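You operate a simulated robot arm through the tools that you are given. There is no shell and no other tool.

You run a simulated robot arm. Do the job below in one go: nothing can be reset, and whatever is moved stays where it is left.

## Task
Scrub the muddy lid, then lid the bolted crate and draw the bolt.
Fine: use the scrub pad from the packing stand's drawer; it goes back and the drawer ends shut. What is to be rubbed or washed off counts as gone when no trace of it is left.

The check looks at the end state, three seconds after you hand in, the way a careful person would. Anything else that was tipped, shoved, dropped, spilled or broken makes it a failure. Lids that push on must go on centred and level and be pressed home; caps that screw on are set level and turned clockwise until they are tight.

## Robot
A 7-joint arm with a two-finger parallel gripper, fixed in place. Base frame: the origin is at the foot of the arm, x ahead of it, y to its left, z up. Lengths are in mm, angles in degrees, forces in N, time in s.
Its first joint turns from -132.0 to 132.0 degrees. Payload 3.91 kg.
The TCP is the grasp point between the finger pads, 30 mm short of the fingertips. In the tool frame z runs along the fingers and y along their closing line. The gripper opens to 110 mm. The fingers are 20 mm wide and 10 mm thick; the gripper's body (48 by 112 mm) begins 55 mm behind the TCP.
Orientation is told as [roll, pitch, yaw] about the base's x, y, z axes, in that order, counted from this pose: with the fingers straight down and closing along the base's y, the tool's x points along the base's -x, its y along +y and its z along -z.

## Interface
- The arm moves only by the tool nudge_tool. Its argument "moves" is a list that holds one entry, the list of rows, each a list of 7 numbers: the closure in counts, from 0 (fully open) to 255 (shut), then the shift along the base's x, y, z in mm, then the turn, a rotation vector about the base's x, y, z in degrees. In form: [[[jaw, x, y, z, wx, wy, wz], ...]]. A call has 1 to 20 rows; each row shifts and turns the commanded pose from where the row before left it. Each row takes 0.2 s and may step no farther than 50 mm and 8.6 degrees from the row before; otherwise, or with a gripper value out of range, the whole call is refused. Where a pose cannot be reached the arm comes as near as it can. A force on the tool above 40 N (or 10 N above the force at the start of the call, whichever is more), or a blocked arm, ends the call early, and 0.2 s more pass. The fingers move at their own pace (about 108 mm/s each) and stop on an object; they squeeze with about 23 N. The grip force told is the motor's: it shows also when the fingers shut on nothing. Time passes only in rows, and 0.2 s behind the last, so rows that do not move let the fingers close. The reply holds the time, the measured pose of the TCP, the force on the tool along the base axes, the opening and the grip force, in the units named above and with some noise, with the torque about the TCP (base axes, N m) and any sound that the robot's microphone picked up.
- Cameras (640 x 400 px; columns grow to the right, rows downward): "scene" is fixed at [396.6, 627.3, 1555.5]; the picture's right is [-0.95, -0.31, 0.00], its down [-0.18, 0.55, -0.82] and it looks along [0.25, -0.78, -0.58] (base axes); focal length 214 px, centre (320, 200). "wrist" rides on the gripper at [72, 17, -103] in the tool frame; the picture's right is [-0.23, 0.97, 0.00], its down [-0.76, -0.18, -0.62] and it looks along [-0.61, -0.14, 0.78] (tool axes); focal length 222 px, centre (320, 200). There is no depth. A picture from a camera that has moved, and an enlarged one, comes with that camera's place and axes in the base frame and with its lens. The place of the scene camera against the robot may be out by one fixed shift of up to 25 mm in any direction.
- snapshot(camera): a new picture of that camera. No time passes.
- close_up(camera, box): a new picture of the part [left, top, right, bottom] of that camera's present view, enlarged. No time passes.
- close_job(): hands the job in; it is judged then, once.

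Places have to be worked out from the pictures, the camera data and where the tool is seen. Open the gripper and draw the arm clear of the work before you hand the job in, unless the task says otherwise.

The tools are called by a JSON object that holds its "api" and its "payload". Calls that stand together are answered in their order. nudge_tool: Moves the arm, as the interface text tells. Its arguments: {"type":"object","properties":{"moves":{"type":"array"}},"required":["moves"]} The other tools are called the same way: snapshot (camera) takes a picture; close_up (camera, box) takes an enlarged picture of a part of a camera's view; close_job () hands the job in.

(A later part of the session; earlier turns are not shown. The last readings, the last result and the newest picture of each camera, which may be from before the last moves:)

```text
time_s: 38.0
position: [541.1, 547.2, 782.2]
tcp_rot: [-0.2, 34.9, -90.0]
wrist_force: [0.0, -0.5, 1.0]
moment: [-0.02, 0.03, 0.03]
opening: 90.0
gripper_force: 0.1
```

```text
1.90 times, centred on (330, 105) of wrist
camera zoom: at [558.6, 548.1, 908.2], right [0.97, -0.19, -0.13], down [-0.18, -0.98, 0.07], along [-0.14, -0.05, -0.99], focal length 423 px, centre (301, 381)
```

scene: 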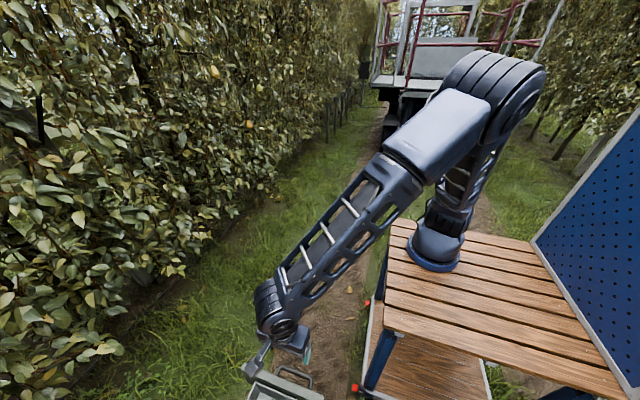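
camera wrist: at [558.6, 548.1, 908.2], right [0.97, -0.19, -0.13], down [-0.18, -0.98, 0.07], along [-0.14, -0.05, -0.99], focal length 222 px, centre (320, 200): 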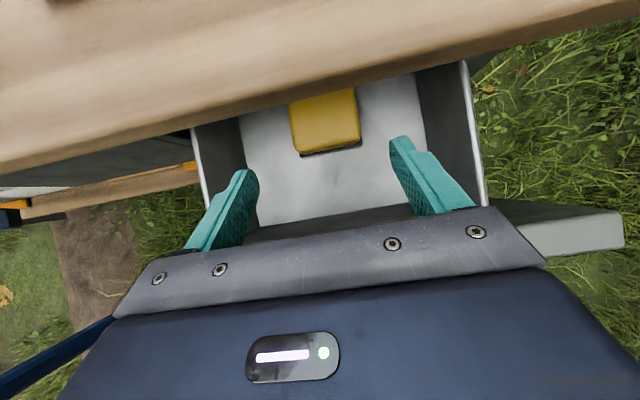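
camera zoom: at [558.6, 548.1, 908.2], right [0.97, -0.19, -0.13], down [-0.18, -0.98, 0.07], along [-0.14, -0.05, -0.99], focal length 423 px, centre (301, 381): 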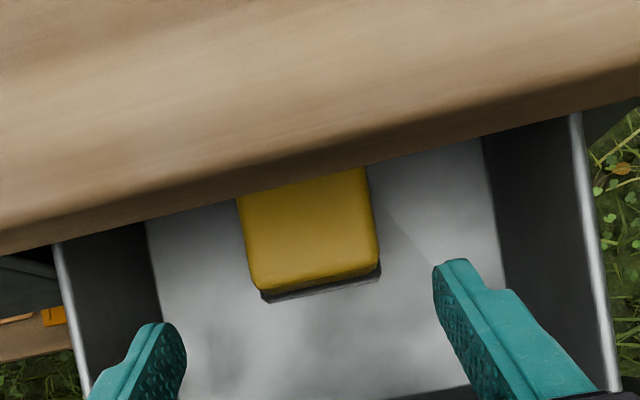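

The pad is well in view: x≈516–577 (centre ~546), front edge y≈587, top z≈698. I advance along the finger axis with a 5 mm x correction so the tips straddle its front end.

{"api": "nudge_tool", "payload": {"moves": [[[46, 2, 9.5, -14.3, 0, 0, 0], [46, 1, 9.5, -14.3, 0, 0, 0], [46, 1, 9.5, -14.3, 0, 0, 0], [46, 1, 9.5, -14.3, 0, 0, 0], [46, 0, 9.5, -14.3, 0, 0, 0], [46, 0, 0, 0, 0, 0, 0]]]}}

{"api": "snapshot", "payload": {"camera": "wrist"}}

{"api": "close_up", "payload": {"camera": "wrist", "box": [200, 50, 460, 220]}}

```text
time_s: 38.8
position: [544.2, 578.9, 750.3]
tcp_rot: [0.2, 35.5, -89.9]
wrist_force: [-5.5, -3.1, 21.6]
moment: [-1.42, 0.07, -0.39]
opening: 90.1
gripper_force: 0.0
stopped in row 3: the force on the tool passed its limit at 70 N (the readings are from after the stop); the commanded pose is now the measured one
```

```text
taken
camera wrist: at [561.3, 577.1, 876.1], right [0.97, -0.18, -0.13], down [-0.17, -0.98, 0.07], along [-0.14, -0.04, -0.99], focal length 222 px, centre (320, 200)
```

wrist: 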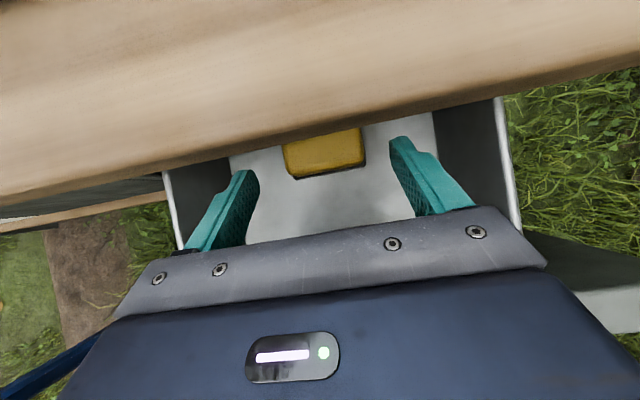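

```text
2.35 times, centred on (330, 135) of wrist
camera zoom: at [561.3, 577.1, 876.1], right [0.97, -0.18, -0.13], down [-0.17, -0.98, 0.07], along [-0.14, -0.04, -0.99], focal length 523 px, centre (296, 353)
```

zoom: 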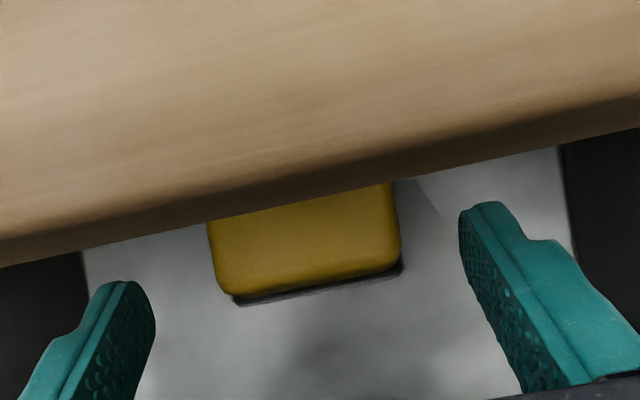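

The approach stopped on a contact (70 N peak, now ~22 N upward, with a moment placing it behind the tool near y≈506, z≈800). I look at the scene before moving.

{"api": "close_up", "payload": {"camera": "scene", "box": [180, 250, 400, 400]}}

{"api": "nudge_tool", "payload": {"moves": [[[46, 0, -5.7, 8.2, 0, 0, 0], [46, 0, 0, 0, 0, 0, 0]]]}}

```text
2.67 times, centred on (290, 325) of scene
camera zoom: at [396.6, 627.3, 1555.5], right [-0.95, -0.31, 0.0], down [-0.18, 0.55, -0.82], along [0.25, -0.78, -0.58], focal length 572 px, centre (400, -133)
```

zoom: 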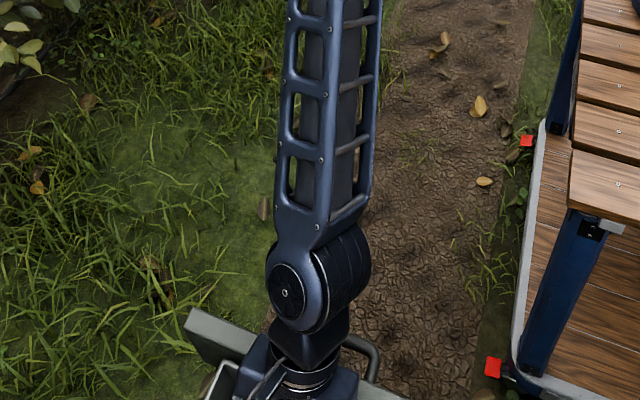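

```text
time_s: 39.4
position: [544.2, 572.9, 756.9]
tcp_rot: [0.1, 35.3, -90.0]
wrist_force: [-0.8, 0.4, 1.0]
moment: [-0.02, 0.03, -0.03]
opening: 90.1
gripper_force: 0.0
```

The gripper's −y underside touched the drawer front's top edge, so a steeper (20°) tilt is needed to fit inside the drawer opening. I back off upward, reduce the tilt by 15° and re-image.

{"api": "nudge_tool", "payload": {"moves": [[[46, 0, -17, 25, 0, 0, 0], [46, 0, -12, 25, 0, 0, 0], [46, 0, 0, 10, -7.5, 0, 0], [46, 0, 0, 10, -7.7, 0, 0], [46, 0, 0, 0, 0, 0, 0]]]}}

{"api": "snapshot", "payload": {"camera": "wrist"}}

{"api": "close_up", "payload": {"camera": "wrist", "box": [200, 0, 480, 210]}}

```text
time_s: 40.6
position: [542.2, 543.6, 828.0]
tcp_rot: [0.0, 20.1, -89.7]
wrist_force: [-2.1, 1.8, 0.1]
moment: [-0.15, -0.17, -0.04]
opening: 90.0
gripper_force: 0.0
```

```text
taken
camera wrist: at [559.0, 577.2, 949.7], right [0.97, -0.21, -0.08], down [-0.17, -0.93, 0.32], along [-0.14, -0.3, -0.94], focal length 222 px, centre (320, 200)
```

wrist: 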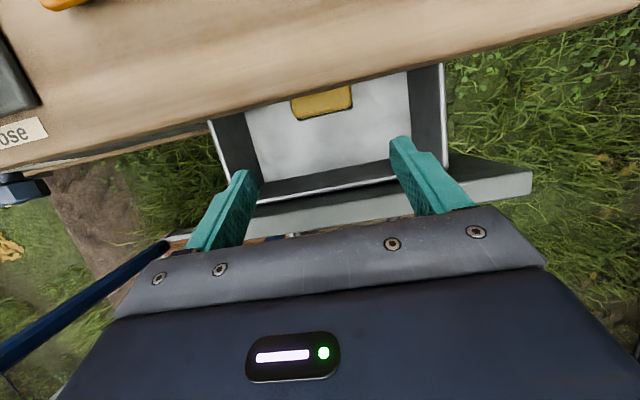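

```text
1.90 times, centred on (340, 105) of wrist
camera zoom: at [559.0, 577.2, 949.7], right [0.97, -0.21, -0.08], down [-0.17, -0.93, 0.32], along [-0.14, -0.3, -0.94], focal length 423 px, centre (282, 381)
```

zoom: 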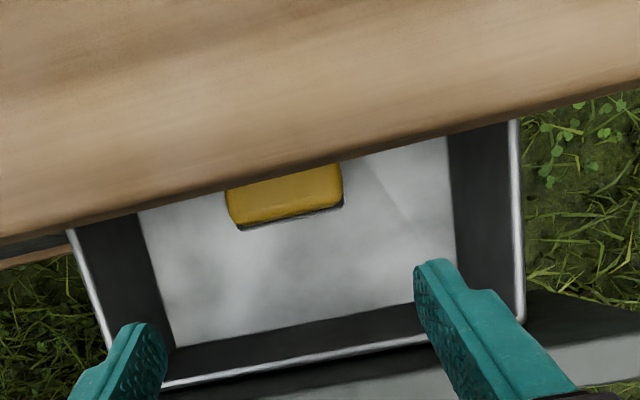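

The pad's front edge now reads y≈593 — the contact nudged the drawer in by several mm. I lower the fingertips inside the drawer behind its front wall and push the wall gently back out toward −y to its stop.

{"api": "nudge_tool", "payload": {"moves": [[[46, 0, 0, -20, 0, 0, 0], [46, 0, 0, -20, 0, 0, 0], [46, 0, 0, -20, 0, 0, 0], [46, 0, 0, -15, 0, 0, 0], [46, 0, 0, 0, 0, 0, 0]]]}}

{"api": "snapshot", "payload": {"camera": "wrist"}}

```text
time_s: 41.8
position: [543.4, 544.2, 751.8]
tcp_rot: [0.1, 20.2, -89.8]
wrist_force: [0.1, -0.8, -0.3]
moment: [-0.02, 0.02, 0.0]
opening: 90.1
gripper_force: 0.1
```

```text
taken
camera wrist: at [562.1, 575.8, 873.6], right [0.97, -0.21, -0.08], down [-0.18, -0.93, 0.32], along [-0.14, -0.3, -0.94], focal length 222 px, centre (320, 200)
```

wrist: 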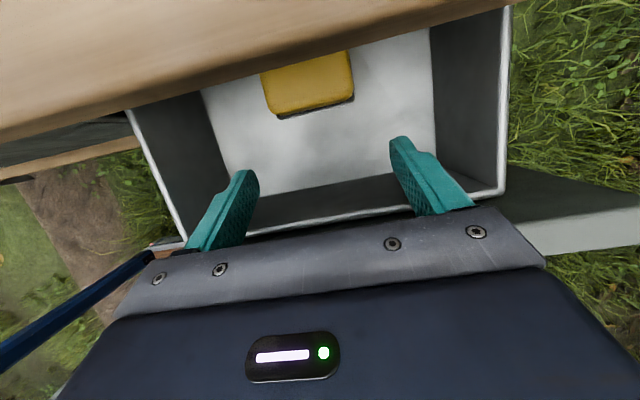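

Fingers are inside the drawer just behind its front wall with no contact. I push gently toward −y.

{"api": "nudge_tool", "payload": {"moves": [[[46, 0, -4, 0, 0, 0, 0], [46, 0, -4, 0, 0, 0, 0], [46, 0, -4, 0, 0, 0, 0], [46, 0, -4, 0, 0, 0, 0], [46, 0, -4, 0, 0, 0, 0], [46, 0, -4, 0, 0, 0, 0], [46, 0, 0, 0, 0, 0, 0]]]}}

{"api": "snapshot", "payload": {"camera": "wrist"}}

```text
time_s: 43.4
position: [543.2, 519.2, 752.3]
tcp_rot: [0.1, 20.1, -89.9]
wrist_force: [0.6, -0.4, 0.7]
moment: [0.02, -0.02, 0.01]
opening: 90.3
gripper_force: 0.1
```

```text
taken
camera wrist: at [561.3, 552.0, 874.0], right [0.97, -0.21, -0.08], down [-0.18, -0.93, 0.32], along [-0.14, -0.3, -0.94], focal length 222 px, centre (320, 200)
```

wrist: 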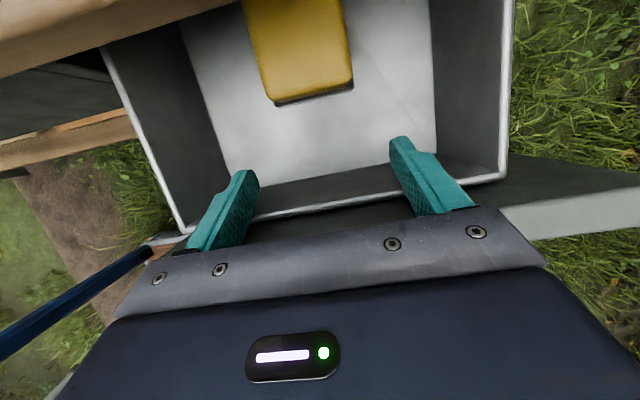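

The drawer moved out with the push (pad front edge now ≈577) and shows no resistance yet. I continue pushing.

{"api": "nudge_tool", "payload": {"moves": [[[46, 0, -5, 0, 0, 0, 0], [46, 0, -5, 0, 0, 0, 0], [46, 0, -5, 0, 0, 0, 0], [46, 0, -5, 0, 0, 0, 0], [46, 0, -5, 0, 0, 0, 0], [46, 0, -5, 0, 0, 0, 0], [46, 0, -5, 0, 0, 0, 0], [46, 0, -5, 0, 0, 0, 0], [46, 0, 0, 0, 0, 0, 0]]]}}

{"api": "snapshot", "payload": {"camera": "wrist"}}

```text
time_s: 45.4
position: [545.0, 479.2, 751.4]
tcp_rot: [0.1, 20.2, -89.9]
wrist_force: [0.4, 0.2, -0.1]
moment: [0.02, -0.02, -0.01]
opening: 90.1
gripper_force: 0.1
```

```text
taken
camera wrist: at [561.7, 512.1, 873.2], right [0.97, -0.21, -0.08], down [-0.18, -0.93, 0.32], along [-0.14, -0.3, -0.94], focal length 222 px, centre (320, 200)
```

wrist: 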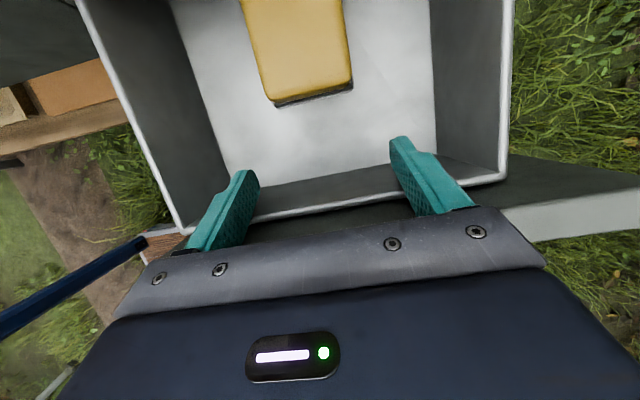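

The drawer had more travel; the pad is now mostly exposed (front ≈ y 537). I push 20 mm more, then rise straight up.

{"api": "nudge_tool", "payload": {"moves": [[[46, 0, -5, 0, 0, 0, 0], [46, 0, -5, 0, 0, 0, 0], [46, 0, -5, 0, 0, 0, 0], [46, 0, -5, 0, 0, 0, 0], [46, 0, 0, 0, 0, 0, 0]]]}}

{"api": "snapshot", "payload": {"camera": "wrist"}}

```text
time_s: 46.6
position: [545.9, 458.9, 751.9]
tcp_rot: [0.1, 20.1, -89.9]
wrist_force: [0.1, 0.2, -0.3]
moment: [0.04, -0.02, -0.03]
opening: 90.2
gripper_force: 0.0
```

```text
taken
camera wrist: at [562.2, 491.4, 873.1], right [0.97, -0.21, -0.08], down [-0.18, -0.93, 0.32], along [-0.14, -0.3, -0.94], focal length 222 px, centre (320, 200)
```

wrist: 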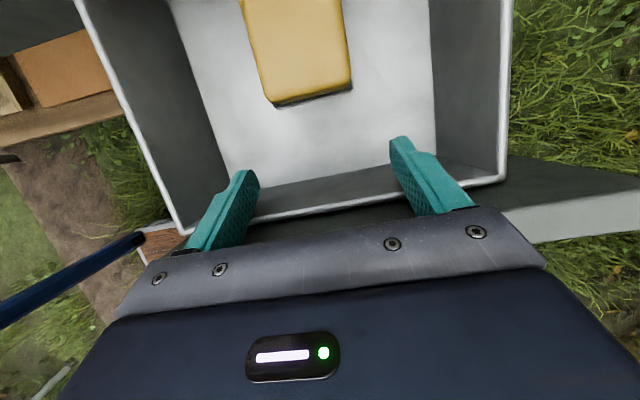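

Drawer moved another 20 mm; the pad should now span y≈517–605, clear of the top edge. I rise out of the drawer, untilt and look from above.

{"api": "nudge_tool", "payload": {"moves": [[[46, 0, 5, 30, 0, 0, 0], [46, 0, 0, 35, 0, 0, 0], [46, 0, 0, 35, 0, 0, 0], [46, 0, 30, 10, -6.7, 0, 0], [46, 0, 33, 0, -6.7, 0, 0], [46, 0, 33, 0, -6.7, 0, 0], [46, 0, 0, 0, 0, 0, 0]]]}}

{"api": "snapshot", "payload": {"camera": "wrist"}}

{"api": "close_up", "payload": {"camera": "wrist", "box": [200, 0, 480, 210]}}

```text
time_s: 48.2
position: [548.5, 558.7, 861.7]
tcp_rot: [0.0, -0.1, -89.9]
wrist_force: [0.6, 0.1, -0.2]
moment: [0.0, 0.02, 0.02]
opening: 90.1
gripper_force: 0.0
```

```text
taken
camera wrist: at [564.4, 631.0, 963.9], right [0.97, -0.23, 0.0], down [-0.18, -0.76, 0.62], along [-0.14, -0.61, -0.78], focal length 222 px, centre (320, 200)
```

wrist: 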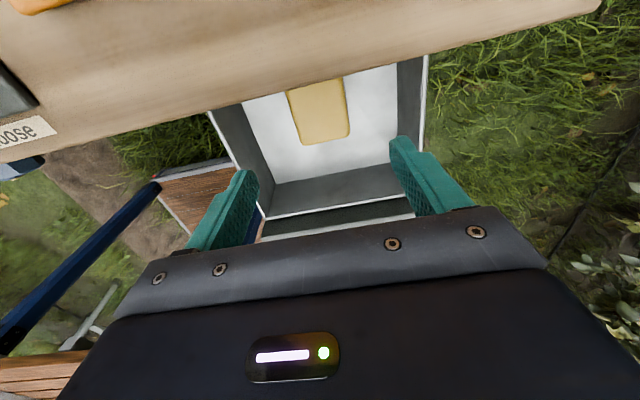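

```text
1.90 times, centred on (340, 105) of wrist
camera zoom: at [564.4, 631.0, 963.9], right [0.97, -0.23, 0.0], down [-0.18, -0.76, 0.62], along [-0.14, -0.61, -0.78], focal length 423 px, centre (282, 381)
```

zoom: 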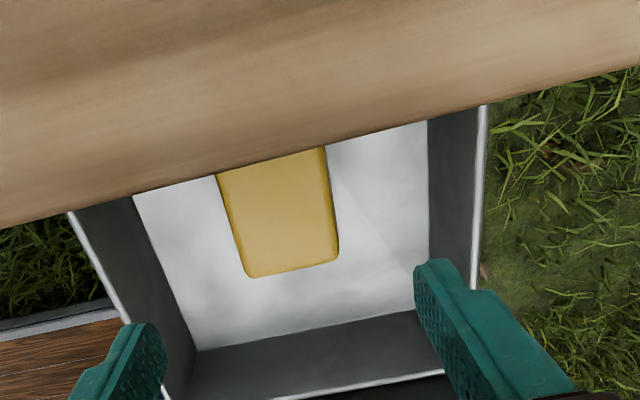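

The pad is at x≈514.5–575.5, y≈518–606. Before choosing which way round to grasp, I check the gripper's shape in the scene camera for clearance on both sides.

{"api": "close_up", "payload": {"camera": "scene", "box": [200, 280, 380, 400]}}

```text
3.33 times, centred on (290, 340) of scene
camera zoom: at [396.6, 627.3, 1555.5], right [-0.95, -0.31, 0.0], down [-0.18, 0.55, -0.82], along [0.25, -0.78, -0.58], focal length 715 px, centre (420, -267)
```

zoom: 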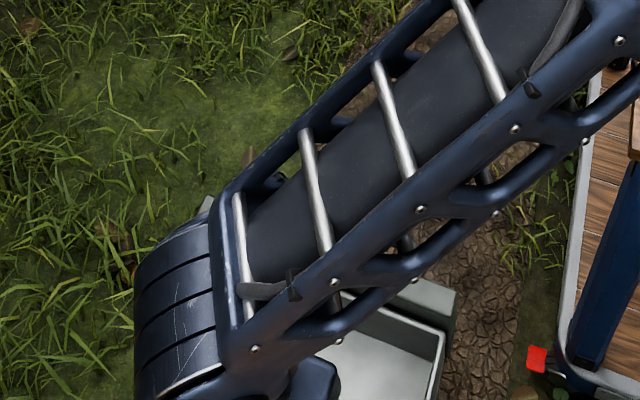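

A vertical grasp with yaw +90 (camera over the drawer's −y side) gives safe clearance to the stand's edge at y 606 with TCP at y≈552. I rotate the tool 180° at this height in two calls.

{"api": "nudge_tool", "payload": {"moves": [[[46, 0, 0, 2, 0, 0, 8.2], [46, 0, 0, 2, 0, 0, 8.2], [46, 0, 0, 2, 0, 0, 8.2], [46, 0, 0, 2, 0, 0, 8.2], [46, 0, 0, 2, 0, 0, 8.2], [46, 0, 0, 2, 0, 0, 8.2], [46, 0, 0, 2, 0, 0, 8.2], [46, 0, 0, 2, 0, 0, 8.2], [46, 0, 0, 2, 0, 0, 8.2], [46, 0, 0, 2, 0, 0, 8.2], [46, 0, 0, 0, 0, 0, 8.2], [46, 0, 0, 0, 0, 0, 8.2], [46, 0, 0, 0, 0, 0, 8.2], [46, 0, 0, 0, 0, 0, 8.2], [46, 0, 0, 0, 0, 0, 8.2], [46, 0, 0, 0, 0, 0, 8.2], [46, 0, 0, 0, 0, 0, 8.2], [46, 0, 0, 0, 0, 0, 8.2], [46, 0, 0, 0, 0, 0, 8.2], [46, 0, 0, 0, 0, 0, 8.2]]]}}

{"api": "nudge_tool", "payload": {"moves": [[[46, 0, -3, 0, 0, 0, 8], [46, -3, -3, 0, 0, 0, 7.9], [46, 0, 0, 0, 0, 0, 0]]]}}

{"api": "snapshot", "payload": {"camera": "wrist"}}

{"api": "close_up", "payload": {"camera": "scene", "box": [200, 280, 380, 400]}}

```text
time_s: 52.4
position: [544.4, 558.9, 881.0]
tcp_rot: [0.0, 0.0, 74.4]
wrist_force: [-0.7, -0.3, 0.3]
moment: [0.03, -0.02, 0.01]
opening: 90.2
gripper_force: 0.1
```

```text
time_s: 53.2
position: [541.3, 553.2, 881.3]
tcp_rot: [0.0, 0.0, 90.1]
wrist_force: [0.6, 0.6, -0.3]
moment: [-0.02, -0.01, -0.02]
opening: 90.2
gripper_force: 0.1
```

```text
taken
camera wrist: at [525.1, 481.0, 985.3], right [-0.97, 0.23, 0.0], down [0.18, 0.76, 0.62], along [0.14, 0.61, -0.78], focal length 222 px, centre (320, 200)
```

wrist: 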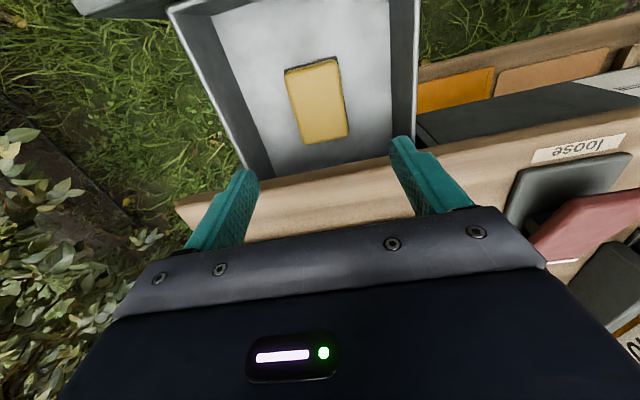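

```text
3.33 times, centred on (290, 340) of scene
camera zoom: at [396.6, 627.3, 1555.5], right [-0.95, -0.31, 0.0], down [-0.18, 0.55, -0.82], along [0.25, -0.78, -0.58], focal length 715 px, centre (420, -267)
```

zoom: 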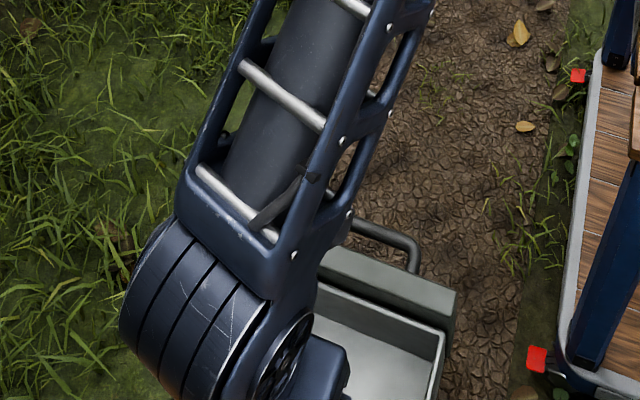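

The pad is fully visible: x≈515–573, y≈512–600, centre (544, 556). I shift x by +2.7 and descend vertically to just above grasp height.

{"api": "nudge_tool", "payload": {"moves": [[[46, 2.7, 0, -30, 0, 0, 0], [46, 0, 0, -30, 0, 0, 0], [46, 0, 0, -30, 0, 0, 0], [46, 0, 0, -30, 0, 0, 0], [46, 0, 0, -20, 0, 0, 0], [46, 0, 0, -15, 0, 0, 0], [46, 0, 0, 0, 0, 0, 0]]]}}

{"api": "snapshot", "payload": {"camera": "wrist"}}

```text
time_s: 54.8
position: [544.3, 555.1, 725.3]
tcp_rot: [0.0, 0.0, 90.0]
wrist_force: [0.6, 0.7, 0.6]
moment: [0.02, 0.02, 0.01]
opening: 90.4
gripper_force: 0.0
```

```text
taken
camera wrist: at [527.5, 482.5, 830.2], right [-0.97, 0.23, 0.0], down [0.18, 0.76, 0.62], along [0.14, 0.61, -0.78], focal length 222 px, centre (320, 200)
```

wrist: 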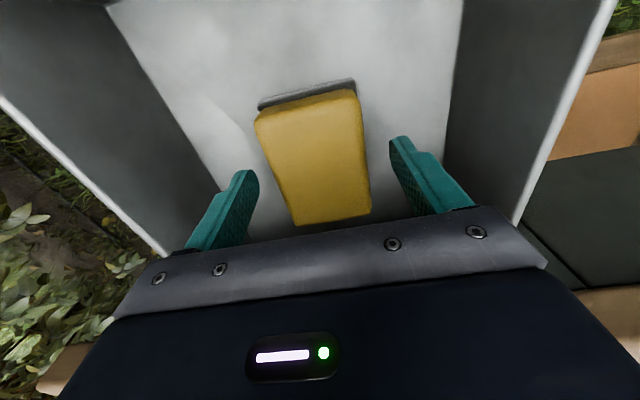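

The pad lies centred between the open fingers. I lower to z≈708 and close.

{"api": "nudge_tool", "payload": {"moves": [[[46, 0, 0, -9, 0, 0, 0], [46, 0, 0, -8, 0, 0, 0], [46, 0, 0, 0, 0, 0, 0], [255, 0, 0, 0, 0, 0, 0], [255, 0, 0, 0, 0, 0, 0], [255, 0, 0, 0, 0, 0, 0]]]}}

{"api": "snapshot", "payload": {"camera": "wrist"}}

```text
time_s: 56.2
position: [544.3, 554.1, 709.8]
tcp_rot: [0.0, 0.0, 90.0]
wrist_force: [0.3, 0.2, 0.8]
moment: [0.0, 0.03, 0.0]
opening: 63.3
gripper_force: 23.4
```

```text
taken
camera wrist: at [527.8, 481.9, 813.1], right [-0.97, 0.23, 0.0], down [0.18, 0.76, 0.62], along [0.14, 0.61, -0.78], focal length 222 px, centre (320, 200)
```

wrist: 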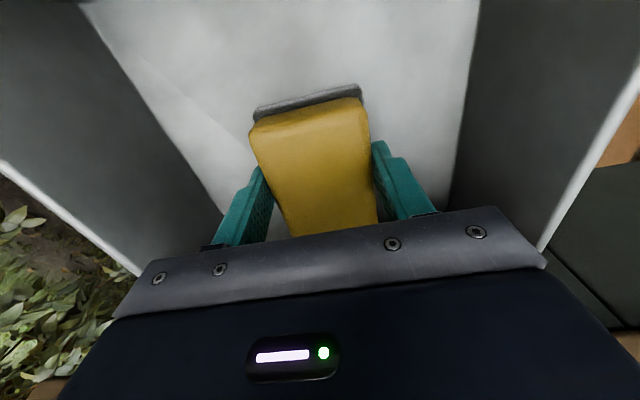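

Gripped at 63 mm with steady grip force; I record this pose (544, 554, 710) for the return. Now I lift the pad clear of the drawer and check it.

{"api": "nudge_tool", "payload": {"moves": [[[255, 0, 0, 10, 0, 0, 0], [255, 0, 0, 20, 0, 0, 0], [255, 0, 0, 30, 0, 0, 0], [255, 0, 0, 40, 0, 0, 0], [255, 0, 0, 40, 0, 0, 0], [255, 0, 0, 40, 0, 0, 0], [255, 0, 0, 0, 0, 0, 0]]]}}

{"api": "snapshot", "payload": {"camera": "wrist"}}

```text
time_s: 57.8
position: [545.3, 552.6, 889.0]
tcp_rot: [0.0, 0.0, 90.1]
wrist_force: [0.1, -0.5, -0.9]
moment: [0.0, -0.04, 0.01]
opening: 63.2
gripper_force: 22.9
```

```text
taken
camera wrist: at [528.9, 480.2, 991.8], right [-0.97, 0.23, 0.0], down [0.18, 0.76, 0.62], along [0.14, 0.61, -0.78], focal length 222 px, centre (320, 200)
```

wrist: 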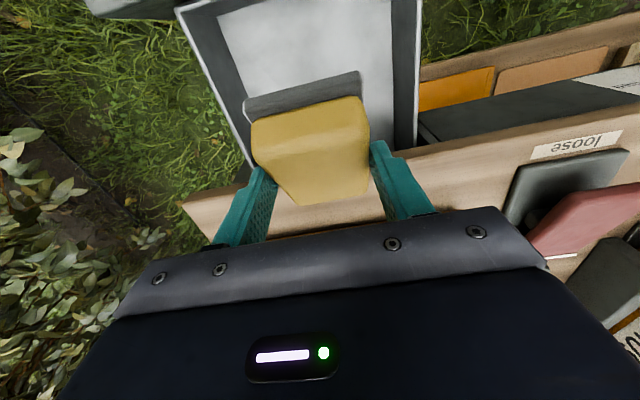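

The pad is held (its +y end droops a bit, since it pivots about the finger line; pressing will level it). Mud spans roughly x 490–620, y 700–785 on the lid at z≈812. I raise and carry the pad over the mud.

{"api": "nudge_tool", "payload": {"moves": [[[255, 0, 0, 40, 0, 0, 0], [255, 0, 30, 10, 0, 0, 0], [255, 0, 40, 0, 0, 0, 0], [255, 0, 40, 0, 0, 0, 0], [255, 5, 40, 0, 0, 0, 0], [255, 5, 32, 0, 0, 0, 0], [255, 0, 0, 0, 0, 0, 0]]]}}

{"api": "snapshot", "payload": {"camera": "wrist"}}

```text
time_s: 59.4
position: [554.7, 735.4, 940.8]
tcp_rot: [0.1, 0.1, 90.0]
wrist_force: [-0.5, -0.3, 0.0]
moment: [0.0, 0.01, -0.04]
opening: 63.3
gripper_force: 22.7
```

```text
taken
camera wrist: at [538.6, 663.6, 1044.5], right [-0.97, 0.23, 0.0], down [0.18, 0.76, 0.62], along [0.14, 0.61, -0.78], focal length 222 px, centre (320, 200)
```

wrist: 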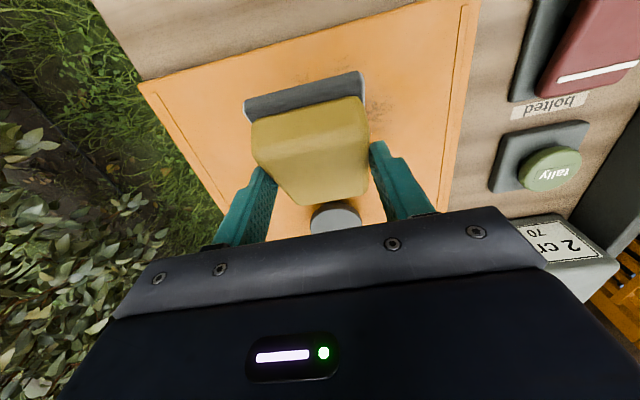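

Pad is above the mud, knob clear beyond. I lower in decreasing steps toward contact.

{"api": "nudge_tool", "payload": {"moves": [[[255, 0, 0, -28, 0, 0, 0], [255, 0, 0, -28, 0, 0, 0], [255, 0, 0, -5, 0, 0, 0], [255, 0, 0, -5, 0, 0, 0], [255, 0, 0, -5, 0, 0, 0], [255, 0, 0, -5, 0, 0, 0], [255, 0, 0, 0, 0, 0, 0]]]}}

{"api": "snapshot", "payload": {"camera": "wrist"}}

```text
time_s: 61.0
position: [554.4, 736.3, 863.3]
tcp_rot: [0.2, 0.0, 90.1]
wrist_force: [0.7, -1.4, 12.7]
moment: [0.52, -0.06, 0.0]
opening: 63.0
gripper_force: 22.9
```

```text
taken
camera wrist: at [538.3, 663.5, 966.9], right [-0.97, 0.23, 0.0], down [0.18, 0.76, 0.62], along [0.14, 0.61, -0.78], focal length 222 px, centre (320, 200)
```

wrist: 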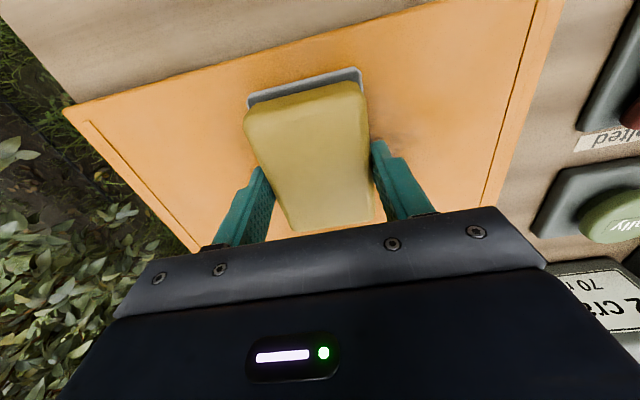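

The pad's far end touches (12.7 N, moment from +y), levelling as it presses. I lower further in 2 mm steps.

{"api": "nudge_tool", "payload": {"moves": [[[255, 0, 0, -2, 0, 0, 0], [255, 0, 0, -2, 0, 0, 0], [255, 0, 0, -2, 0, 0, 0], [255, 0, 0, 0, 0, 0, 0]]]}}

{"api": "snapshot", "payload": {"camera": "wrist"}}

```text
time_s: 62.0
position: [554.6, 734.7, 861.0]
tcp_rot: [-0.1, 0.0, 90.0]
wrist_force: [2.6, -4.8, 33.6]
moment: [-0.01, -0.59, -0.06]
opening: 63.3
gripper_force: 23.6
```

```text
taken
camera wrist: at [538.1, 663.5, 963.3], right [-0.97, 0.23, 0.0], down [0.18, 0.76, 0.62], along [0.14, 0.61, -0.78], focal length 222 px, centre (320, 200)
```

wrist: 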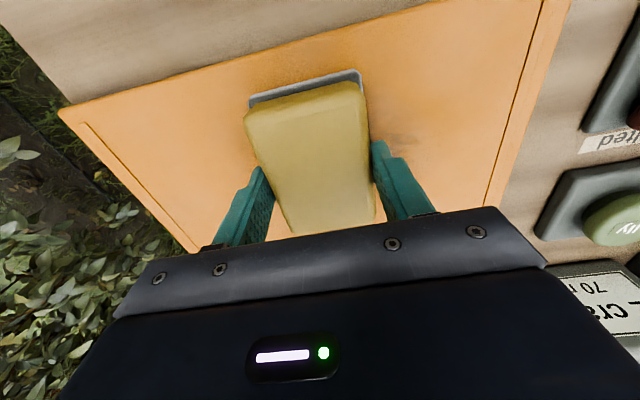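

Now flat on the lid (moment about x ≈ 0) with 34 N. I ease up 3 mm to lighten the press and start scrubbing along x.

{"api": "nudge_tool", "payload": {"moves": [[[255, 0, 0, 3, 0, 0, 0], [255, 12, 0, 0, 0, 0, 0], [255, 12, 0, 0, 0, 0, 0], [255, 12, 0, 0, 0, 0, 0], [255, 0, 0, 0, 0, 0, 0]]]}}

{"api": "snapshot", "payload": {"camera": "wrist"}}

```text
time_s: 63.2
position: [592.3, 736.0, 860.8]
tcp_rot: [0.0, -0.1, 90.0]
wrist_force: [-1.6, 0.7, 13.4]
moment: [0.23, -0.41, 0.03]
opening: 63.3
gripper_force: 23.0
```

```text
taken
camera wrist: at [575.1, 663.4, 963.7], right [-0.97, 0.23, 0.0], down [0.18, 0.76, 0.62], along [0.14, 0.61, -0.78], focal length 222 px, centre (320, 200)
```

wrist: 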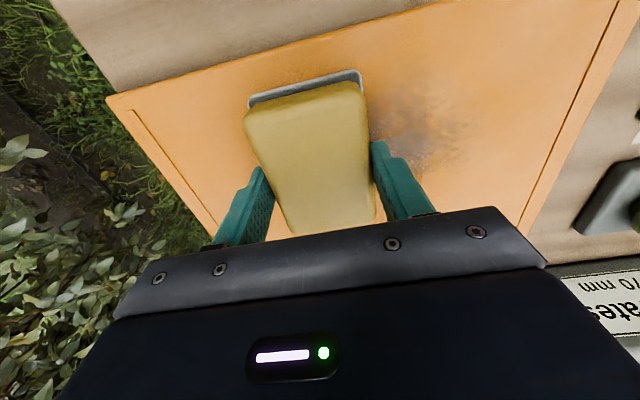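

Force 13 N and the lid stays put; the mud at −x is still visible. I sweep across the full mud width both ways.

{"api": "nudge_tool", "payload": {"moves": [[[255, -14, 0, 0, 0, 0, 0], [255, -14, 0, 0, 0, 0, 0], [255, -14, 0, 0, 0, 0, 0], [255, -14, 0, 0, 0, 0, 0], [255, -14, 0, 0, 0, 0, 0], [255, -14, 0, 0, 0, 0, 0], [255, -14, 0, 0, 0, 0, 0], [255, -14, 0, 0, 0, 0, 0], [255, 14, 0, 0, 0, 0, 0], [255, 14, 0, 0, 0, 0, 0], [255, 14, 0, 0, 0, 0, 0], [255, 14, 0, 0, 0, 0, 0], [255, 14, 0, 0, 0, 0, 0], [255, 14, 0, 0, 0, 0, 0], [255, 14, 0, 0, 0, 0, 0], [255, 14, 0, 0, 0, 0, 0], [255, 14, 0, 0, 0, 0, 0], [255, 14, 0, 0, 0, 0, 0], [255, 0, 0, 0, 0, 0, 0]]]}}

{"api": "snapshot", "payload": {"camera": "wrist"}}

```text
time_s: 67.2
position: [617.6, 736.5, 859.8]
tcp_rot: [0.0, 0.0, 90.0]
wrist_force: [1.0, 0.2, 2.2]
moment: [0.0, -0.13, 0.0]
opening: 63.0
gripper_force: 22.8
```

```text
taken
camera wrist: at [602.2, 663.7, 964.0], right [-0.97, 0.23, 0.0], down [0.18, 0.76, 0.62], along [0.14, 0.61, -0.78], focal length 222 px, centre (320, 200)
```

wrist: 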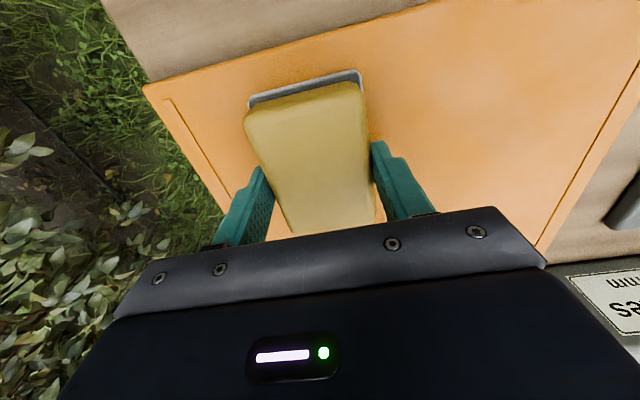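

The visible mud is gone. To be thorough I press 1 mm more and do further passes offset in y, to catch any remaining edges.

{"api": "nudge_tool", "payload": {"moves": [[[255, 0, 6, -1, 0, 0, 0], [255, -14, 6, 0, 0, 0, 0], [255, -14, 0, 0, 0, 0, 0], [255, -14, 0, 0, 0, 0, 0], [255, -14, 0, 0, 0, 0, 0], [255, -14, 0, 0, 0, 0, 0], [255, -14, 0, 0, 0, 0, 0], [255, -14, 0, 0, 0, 0, 0], [255, -14, 0, 0, 0, 0, 0], [255, -14, 0, 0, 0, 0, 0], [255, -14, 0, 0, 0, 0, 0], [255, 0, -12, 0, 0, 0, 0], [255, 0, -12, 0, 0, 0, 0], [255, 0, 0, 0, 0, 0, 0]]]}}

{"api": "nudge_tool", "payload": {"moves": [[[255, 14, 0, 0, 0, 0, 0], [255, 14, 0, 0, 0, 0, 0], [255, 14, 0, 0, 0, 0, 0], [255, 14, 0, 0, 0, 0, 0], [255, 14, 0, 0, 0, 0, 0], [255, 14, 0, 0, 0, 0, 0], [255, 14, 0, 0, 0, 0, 0], [255, 14, 0, 0, 0, 0, 0], [255, 14, 0, 0, 0, 0, 0], [255, 14, 0, 0, 0, 0, 0], [255, 0, 0, 0, 0, 0, 0]]]}}

{"api": "snapshot", "payload": {"camera": "wrist"}}

```text
time_s: 70.2
position: [479.0, 723.0, 861.6]
tcp_rot: [0.0, 0.0, 89.9]
wrist_force: [-2.0, 1.9, 13.2]
moment: [0.15, -0.34, 0.08]
opening: 63.0
gripper_force: 23.2
```

```text
time_s: 72.6
position: [618.4, 724.0, 859.8]
tcp_rot: [0.0, 0.0, 90.1]
wrist_force: [-2.5, 1.2, 18.4]
moment: [0.13, -0.41, 0.07]
opening: 63.3
gripper_force: 23.3
```

```text
taken
camera wrist: at [601.7, 650.8, 963.6], right [-0.97, 0.23, 0.0], down [0.18, 0.76, 0.62], along [0.14, 0.61, -0.78], focal length 222 px, centre (320, 200)
```

wrist: 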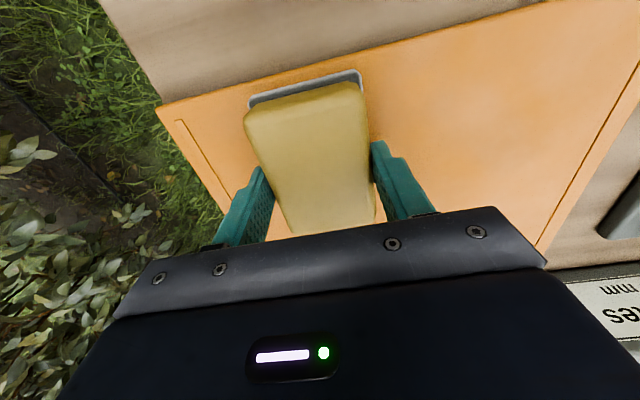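

The −x part of the lid looks clean. I lift the pad and step aside to inspect the whole former mud area.

{"api": "nudge_tool", "payload": {"moves": [[[255, 0, 0, 20, 0, 0, 0], [255, 0, 0, 40, 0, 0, 0], [255, 0, 0, 40, 0, 0, 0], [255, -40, -20, 0, 0, 0, 0], [255, -45, -20, 0, 0, 0, 0], [255, -45, -20, 0, 0, 0, 0], [255, -45, -20, 0, 0, 0, 0], [255, 0, 0, 0, 0, 0, 0]]]}}

{"api": "snapshot", "payload": {"camera": "wrist"}}

{"api": "close_up", "payload": {"camera": "wrist", "box": [40, 60, 300, 230]}}

```text
time_s: 74.4
position: [444.2, 641.6, 958.9]
tcp_rot: [0.0, -0.1, 90.0]
wrist_force: [-0.9, -0.4, -0.5]
moment: [0.0, 0.0, -0.03]
opening: 63.0
gripper_force: 23.0
```

```text
taken
camera wrist: at [427.9, 569.3, 1062.3], right [-0.97, 0.23, 0.0], down [0.18, 0.76, 0.62], along [0.14, 0.61, -0.78], focal length 222 px, centre (320, 200)
```

wrist: 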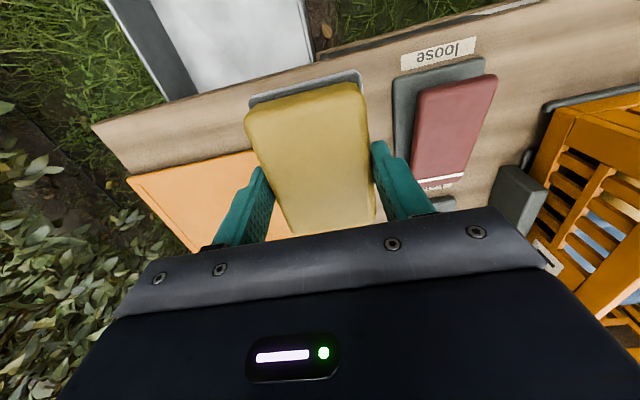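

```text
2.35 times, centred on (170, 145) of wrist
camera zoom: at [427.9, 569.3, 1062.3], right [-0.97, 0.23, 0.0], down [0.18, 0.76, 0.62], along [0.14, 0.61, -0.78], focal length 523 px, centre (673, 329)
```

zoom: 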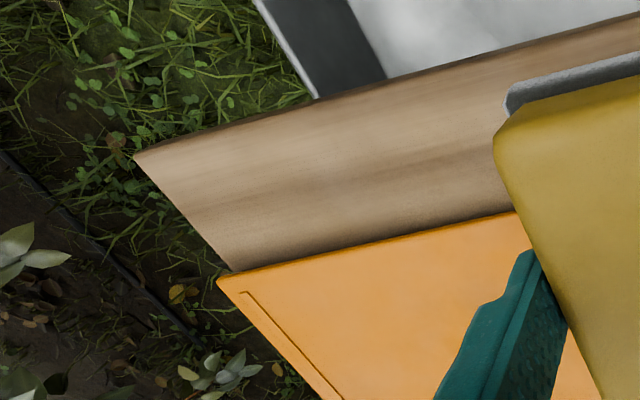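

What's visible is clean. For a complete check I rise and move forward so the whole lid shows beside the pad in the wrist view.

{"api": "nudge_tool", "payload": {"moves": [[[255, 0, 20, 40, 0, 0, 0], [255, 0, 30, 35, 0, 0, 0], [255, 0, 30, 30, 0, 0, 0], [255, -10, 40, 10, 0, 0, 0], [255, -10, 20, 0, 0, 0, 0], [255, 0, 0, 0, 0, 0, 0]]]}}

{"api": "snapshot", "payload": {"camera": "wrist"}}

{"api": "close_up", "payload": {"camera": "wrist", "box": [80, 0, 340, 180]}}

```text
time_s: 75.8
position: [425.4, 783.8, 1075.1]
tcp_rot: [0.0, 0.0, 90.0]
wrist_force: [0.1, -0.3, -0.2]
moment: [0.02, -0.04, 0.0]
opening: 63.4
gripper_force: 22.7
```

```text
taken
camera wrist: at [409.1, 711.8, 1179.0], right [-0.97, 0.23, 0.0], down [0.18, 0.76, 0.62], along [0.14, 0.61, -0.78], focal length 222 px, centre (320, 200)
```

wrist: 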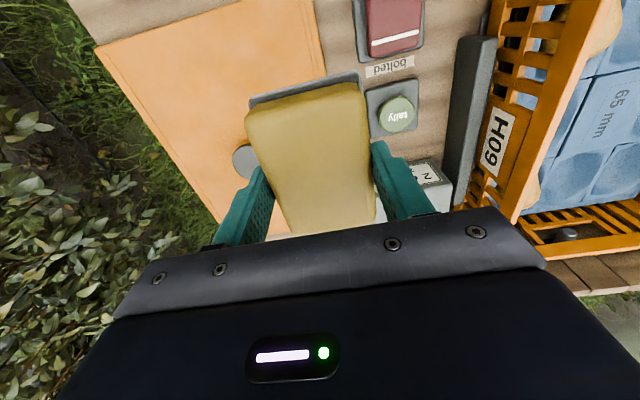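

```text
2.22 times, centred on (210, 90) of wrist
camera zoom: at [409.1, 711.8, 1179.0], right [-0.97, 0.23, 0.0], down [0.18, 0.76, 0.62], along [0.14, 0.61, -0.78], focal length 494 px, centre (564, 444)
```

zoom: 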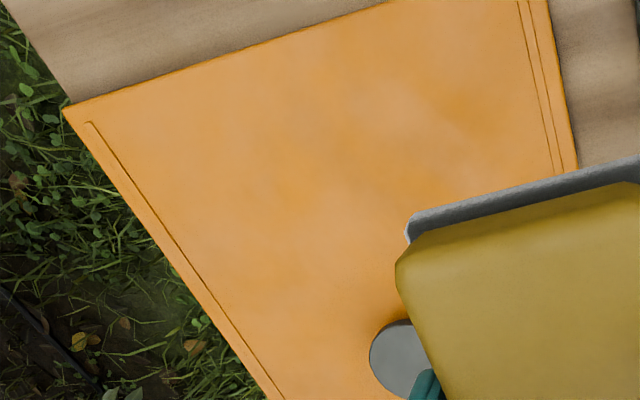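

The lid looks clean. I zoom once more on the former mud spot to be sure before putting the pad back.

{"api": "close_up", "payload": {"camera": "wrist", "box": [150, 10, 290, 110]}}

```text
4.00 times, centred on (220, 60) of wrist
camera zoom: at [409.1, 711.8, 1179.0], right [-0.97, 0.23, 0.0], down [0.18, 0.76, 0.62], along [0.14, 0.61, -0.78], focal length 888 px, centre (720, 760)
```

zoom: 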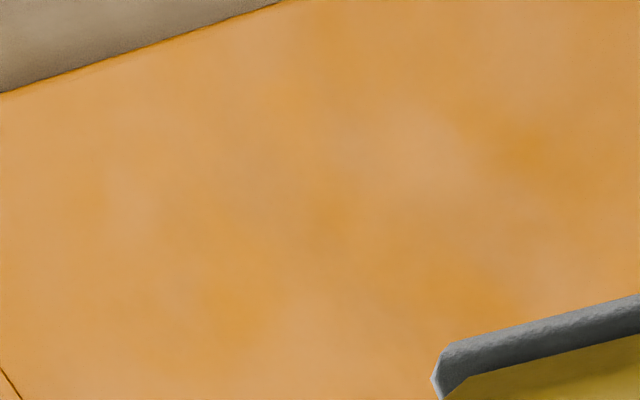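

No trace remains. Now I carry the pad back over the drawer at the recorded grasp position.

{"api": "nudge_tool", "payload": {"moves": [[[255, 20, -38, 0, 0, 0, 0], [255, 20, -38, 0, 0, 0, 0], [255, 20, -38, 0, 0, 0, 0], [255, 20, -38, 0, 0, 0, 0], [255, 20, -38, -15, 0, 0, 0], [255, 19, -39.5, -20, 0, 0, 0], [255, 0, 0, -45, 0, 0, 0], [255, 0, 0, -45, 0, 0, 0], [255, 0, 0, -45, 0, 0, 0], [255, 0, 0, 0, 0, 0, 0]]]}}

{"api": "snapshot", "payload": {"camera": "wrist"}}

```text
time_s: 78.0
position: [542.8, 553.1, 904.6]
tcp_rot: [0.0, 0.0, 90.0]
wrist_force: [1.0, 0.2, 0.0]
moment: [0.01, 0.0, 0.03]
opening: 63.1
gripper_force: 23.4
```

```text
taken
camera wrist: at [526.2, 481.4, 1008.1], right [-0.97, 0.23, 0.0], down [0.18, 0.76, 0.62], along [0.14, 0.61, -0.78], focal length 222 px, centre (320, 200)
```

wrist: 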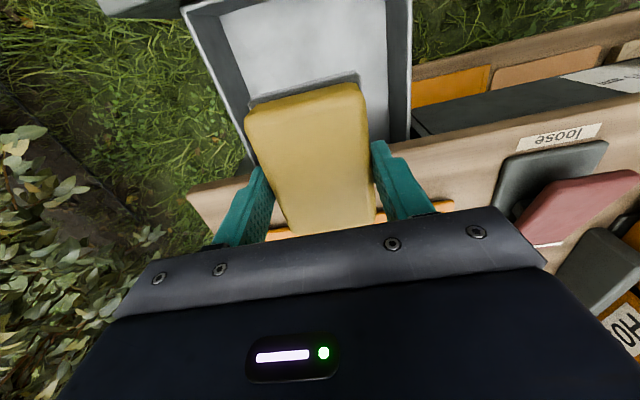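

Pad hangs flat above the open drawer. I shift 6 mm toward −y for clearance from the stand's edge and lower it.

{"api": "nudge_tool", "payload": {"moves": [[[255, 1, -6, -30, 0, 0, 0], [255, 0, 0, -40, 0, 0, 0], [255, 0, 0, -40, 0, 0, 0], [255, 0, 0, -40, 0, 0, 0], [255, 0, 0, -25, 0, 0, 0], [255, 0, 0, -10, 0, 0, 0], [255, 0, 0, -5, 0, 0, 0], [255, 0, 0, -3, 0, 0, 0], [255, 0, 0, 0, 0, 0, 0]]]}}

{"api": "snapshot", "payload": {"camera": "wrist"}}

```text
time_s: 80.0
position: [542.8, 549.0, 712.7]
tcp_rot: [0.0, 0.0, 90.0]
wrist_force: [0.4, -0.4, 8.5]
moment: [0.03, -0.28, 0.02]
opening: 63.1
gripper_force: 23.5
```

```text
taken
camera wrist: at [526.8, 476.7, 815.0], right [-0.97, 0.23, 0.0], down [0.18, 0.76, 0.62], along [0.14, 0.61, -0.78], focal length 222 px, centre (320, 200)
```

wrist: 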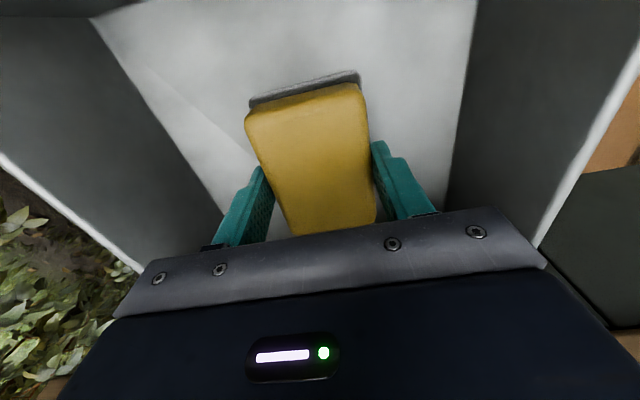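

The pad rests on the drawer floor (8.5 N). I open the fingers to 90 mm and rise straight up.

{"api": "nudge_tool", "payload": {"moves": [[[46, 0, 0, 0, 0, 0, 0], [46, 0, 0, 0, 0, 0, 0], [46, 0, 0, 10, 0, 0, 0], [46, 0, 0, 30, 0, 0, 0], [46, 0, 0, 40, 0, 0, 0], [46, 0, 0, 45, 0, 0, 0], [46, 0, 0, 45, 0, 0, 0], [46, 0, 0, 0, 0, 0, 0]]]}}

{"api": "snapshot", "payload": {"camera": "wrist"}}

```text
time_s: 81.8
position: [544.6, 549.8, 880.7]
tcp_rot: [0.1, 0.0, 90.0]
wrist_force: [-0.4, -0.6, -0.1]
moment: [-0.04, 0.01, 0.02]
opening: 90.0
gripper_force: 0.1
```

```text
taken
camera wrist: at [527.2, 476.2, 984.2], right [-0.97, 0.23, 0.0], down [0.18, 0.76, 0.62], along [0.14, 0.61, -0.78], focal length 222 px, centre (320, 200)
```

wrist: 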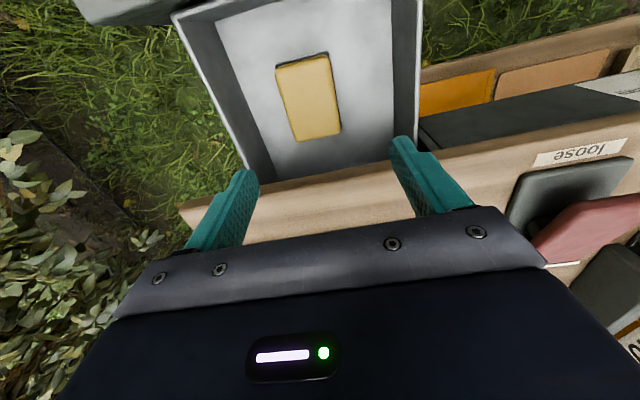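

The pad is back. Now I close the gripper, go in front of the drawer front (panel ≈ y 417, handle ≈ y 377, z 723) and come down with fingertips above the handle bar.

{"api": "nudge_tool", "payload": {"moves": [[[255, 0, -40, 0, 0, 0, 0], [255, 0, -45, 0, 0, 0, 0], [255, -1, -45, 0, 0, 0, 0], [255, -1, -45, 0, 0, 0, 0], [255, -1, -5, -20, 0, 0, 0], [255, 0, 0, -35, 0, 0, 0], [255, 0, 0, 0, 0, 0, 0]]]}}

{"api": "snapshot", "payload": {"camera": "wrist"}}

{"api": "snapshot", "payload": {"camera": "scene"}}

```text
time_s: 83.4
position: [538.8, 369.3, 823.5]
tcp_rot: [0.0, 0.0, 90.1]
wrist_force: [1.0, 0.0, 0.0]
moment: [0.0, -0.02, -0.02]
opening: 0.0
gripper_force: 23.3
```

```text
taken
camera wrist: at [522.8, 297.7, 928.1], right [-0.97, 0.23, 0.0], down [0.18, 0.76, 0.62], along [0.14, 0.61, -0.78], focal length 222 px, centre (320, 200)
```

wrist: 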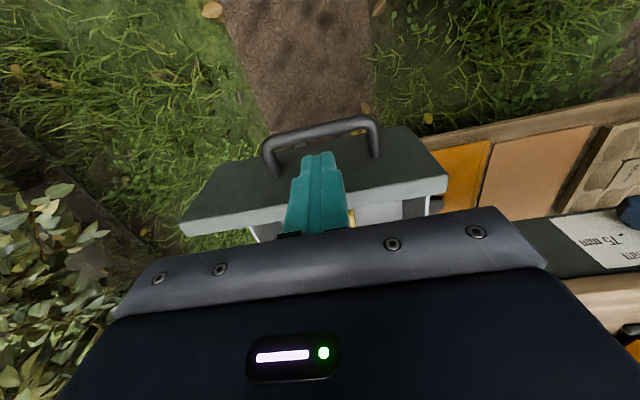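

```text
taken
```

scene: 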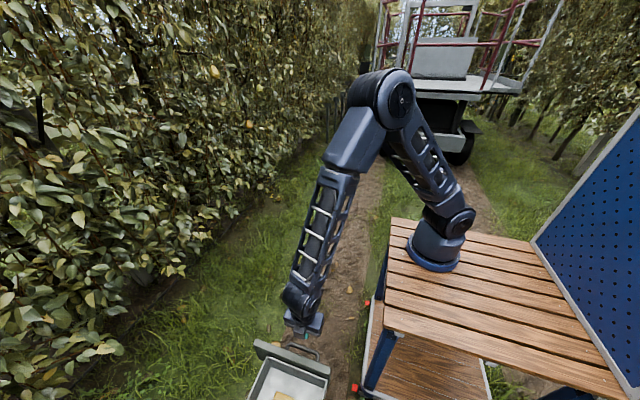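

Bar is at y≈369 and panel top edge at y≈420. I shift the closed fingers to y≈387 (between bar and panel), lower to z≈768, then push +y.

{"api": "nudge_tool", "payload": {"moves": [[[255, 1, 18, 0, 0, 0, 0], [255, 0, 0, -28, 0, 0, 0], [255, 0, 0, -27, 0, 0, 0], [255, 0, 0, 0, 0, 0, 0], [255, 0, 10, 0, 0, 0, 0], [255, 0, 10, 0, 0, 0, 0], [255, 0, 10, 0, 0, 0, 0], [255, 0, 10, 0, 0, 0, 0], [255, 0, 10, 0, 0, 0, 0], [255, 0, 0, 0, 0, 0, 0]]]}}

{"api": "snapshot", "payload": {"camera": "wrist"}}

```text
time_s: 85.6
position: [542.0, 437.8, 772.0]
tcp_rot: [-0.1, 0.0, 90.0]
wrist_force: [-0.4, -0.1, 0.5]
moment: [0.0, -0.02, -0.01]
opening: 0.0
gripper_force: 22.9
```

```text
taken
camera wrist: at [525.3, 365.1, 875.1], right [-0.97, 0.23, 0.0], down [0.18, 0.76, 0.62], along [0.14, 0.61, -0.78], focal length 222 px, centre (320, 200)
```

wrist: 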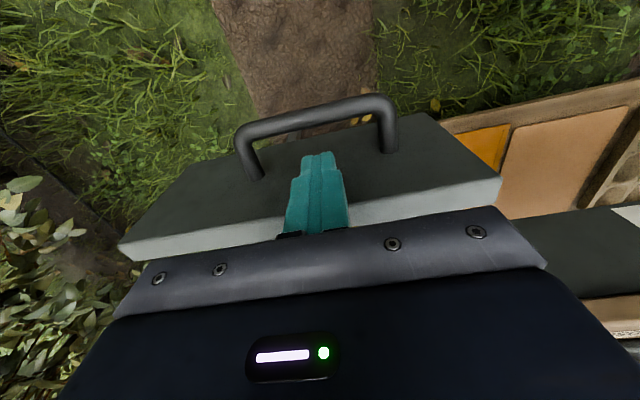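

The push works with little force. I continue pushing toward closed.

{"api": "nudge_tool", "payload": {"moves": [[[255, 0, 10, 0, 0, 0, 0], [255, 0, 10, 0, 0, 0, 0], [255, 0, 10, 0, 0, 0, 0], [255, 0, 10, 0, 0, 0, 0], [255, 0, 10, 0, 0, 0, 0], [255, 0, 10, 0, 0, 0, 0], [255, 0, 10, 0, 0, 0, 0], [255, 0, 10, 0, 0, 0, 0], [255, 0, 10, 0, 0, 0, 0], [255, 0, 10, 0, 0, 0, 0], [255, 0, 10, 0, 0, 0, 0], [255, 0, 10, 0, 0, 0, 0], [255, 0, 10, 0, 0, 0, 0], [255, 0, 10, 0, 0, 0, 0], [255, 0, 0, 0, 0, 0, 0]]]}}

{"api": "snapshot", "payload": {"camera": "wrist"}}

```text
time_s: 88.8
position: [541.1, 577.0, 772.2]
tcp_rot: [0.0, 0.1, 90.0]
wrist_force: [-0.7, 0.0, 0.5]
moment: [0.0, 0.01, 0.01]
opening: 0.0
gripper_force: 23.2
```

```text
taken
camera wrist: at [524.6, 504.7, 875.0], right [-0.97, 0.23, 0.0], down [0.18, 0.76, 0.62], along [0.14, 0.61, -0.78], focal length 222 px, centre (320, 200)
```

wrist: 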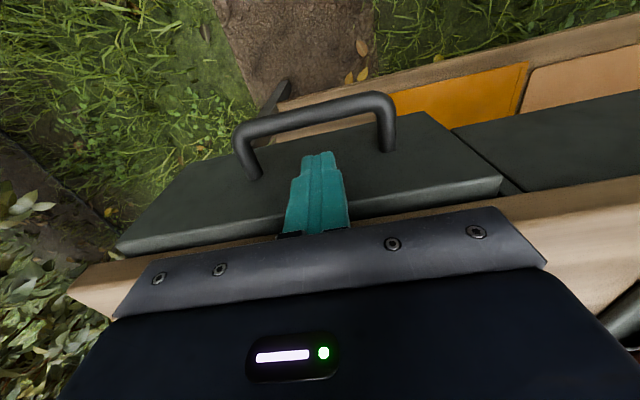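

Almost shut. I go on in 3–4 mm steps until it seats.

{"api": "nudge_tool", "payload": {"moves": [[[255, 0, 4, 0, 0, 0, 0], [255, 0, 4, 0, 0, 0, 0], [255, 0, 3, 0, 0, 0, 0], [255, 0, 3, 0, 0, 0, 0], [255, 0, 3, 0, 0, 0, 0], [255, 0, 3, 0, 0, 0, 0], [255, 0, 0, 0, 0, 0, 0]]]}}

{"api": "snapshot", "payload": {"camera": "wrist"}}

```text
time_s: 90.0
position: [541.6, 589.4, 771.1]
tcp_rot: [0.1, 0.5, 90.0]
wrist_force: [-2.0, -9.9, 2.3]
moment: [0.34, -0.04, 0.05]
opening: 0.0
gripper_force: 22.7
stopped in row 5: the force on the tool passed its limit at 50 N (the readings are from after the stop); the commanded pose is now the measured one
```

```text
taken
camera wrist: at [525.4, 517.3, 875.3], right [-0.97, 0.23, 0.0], down [0.18, 0.77, 0.62], along [0.14, 0.6, -0.79], focal length 222 px, centre (320, 200)
```

wrist: 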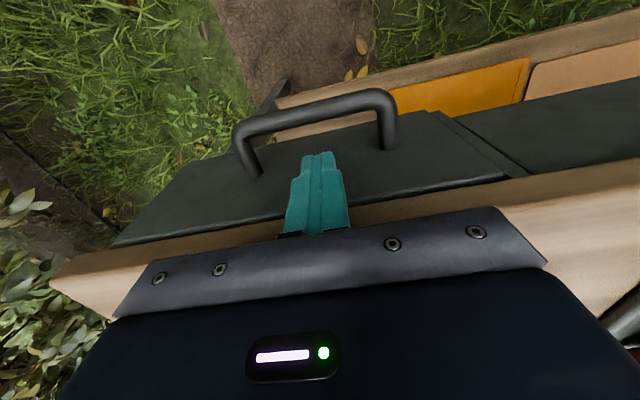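

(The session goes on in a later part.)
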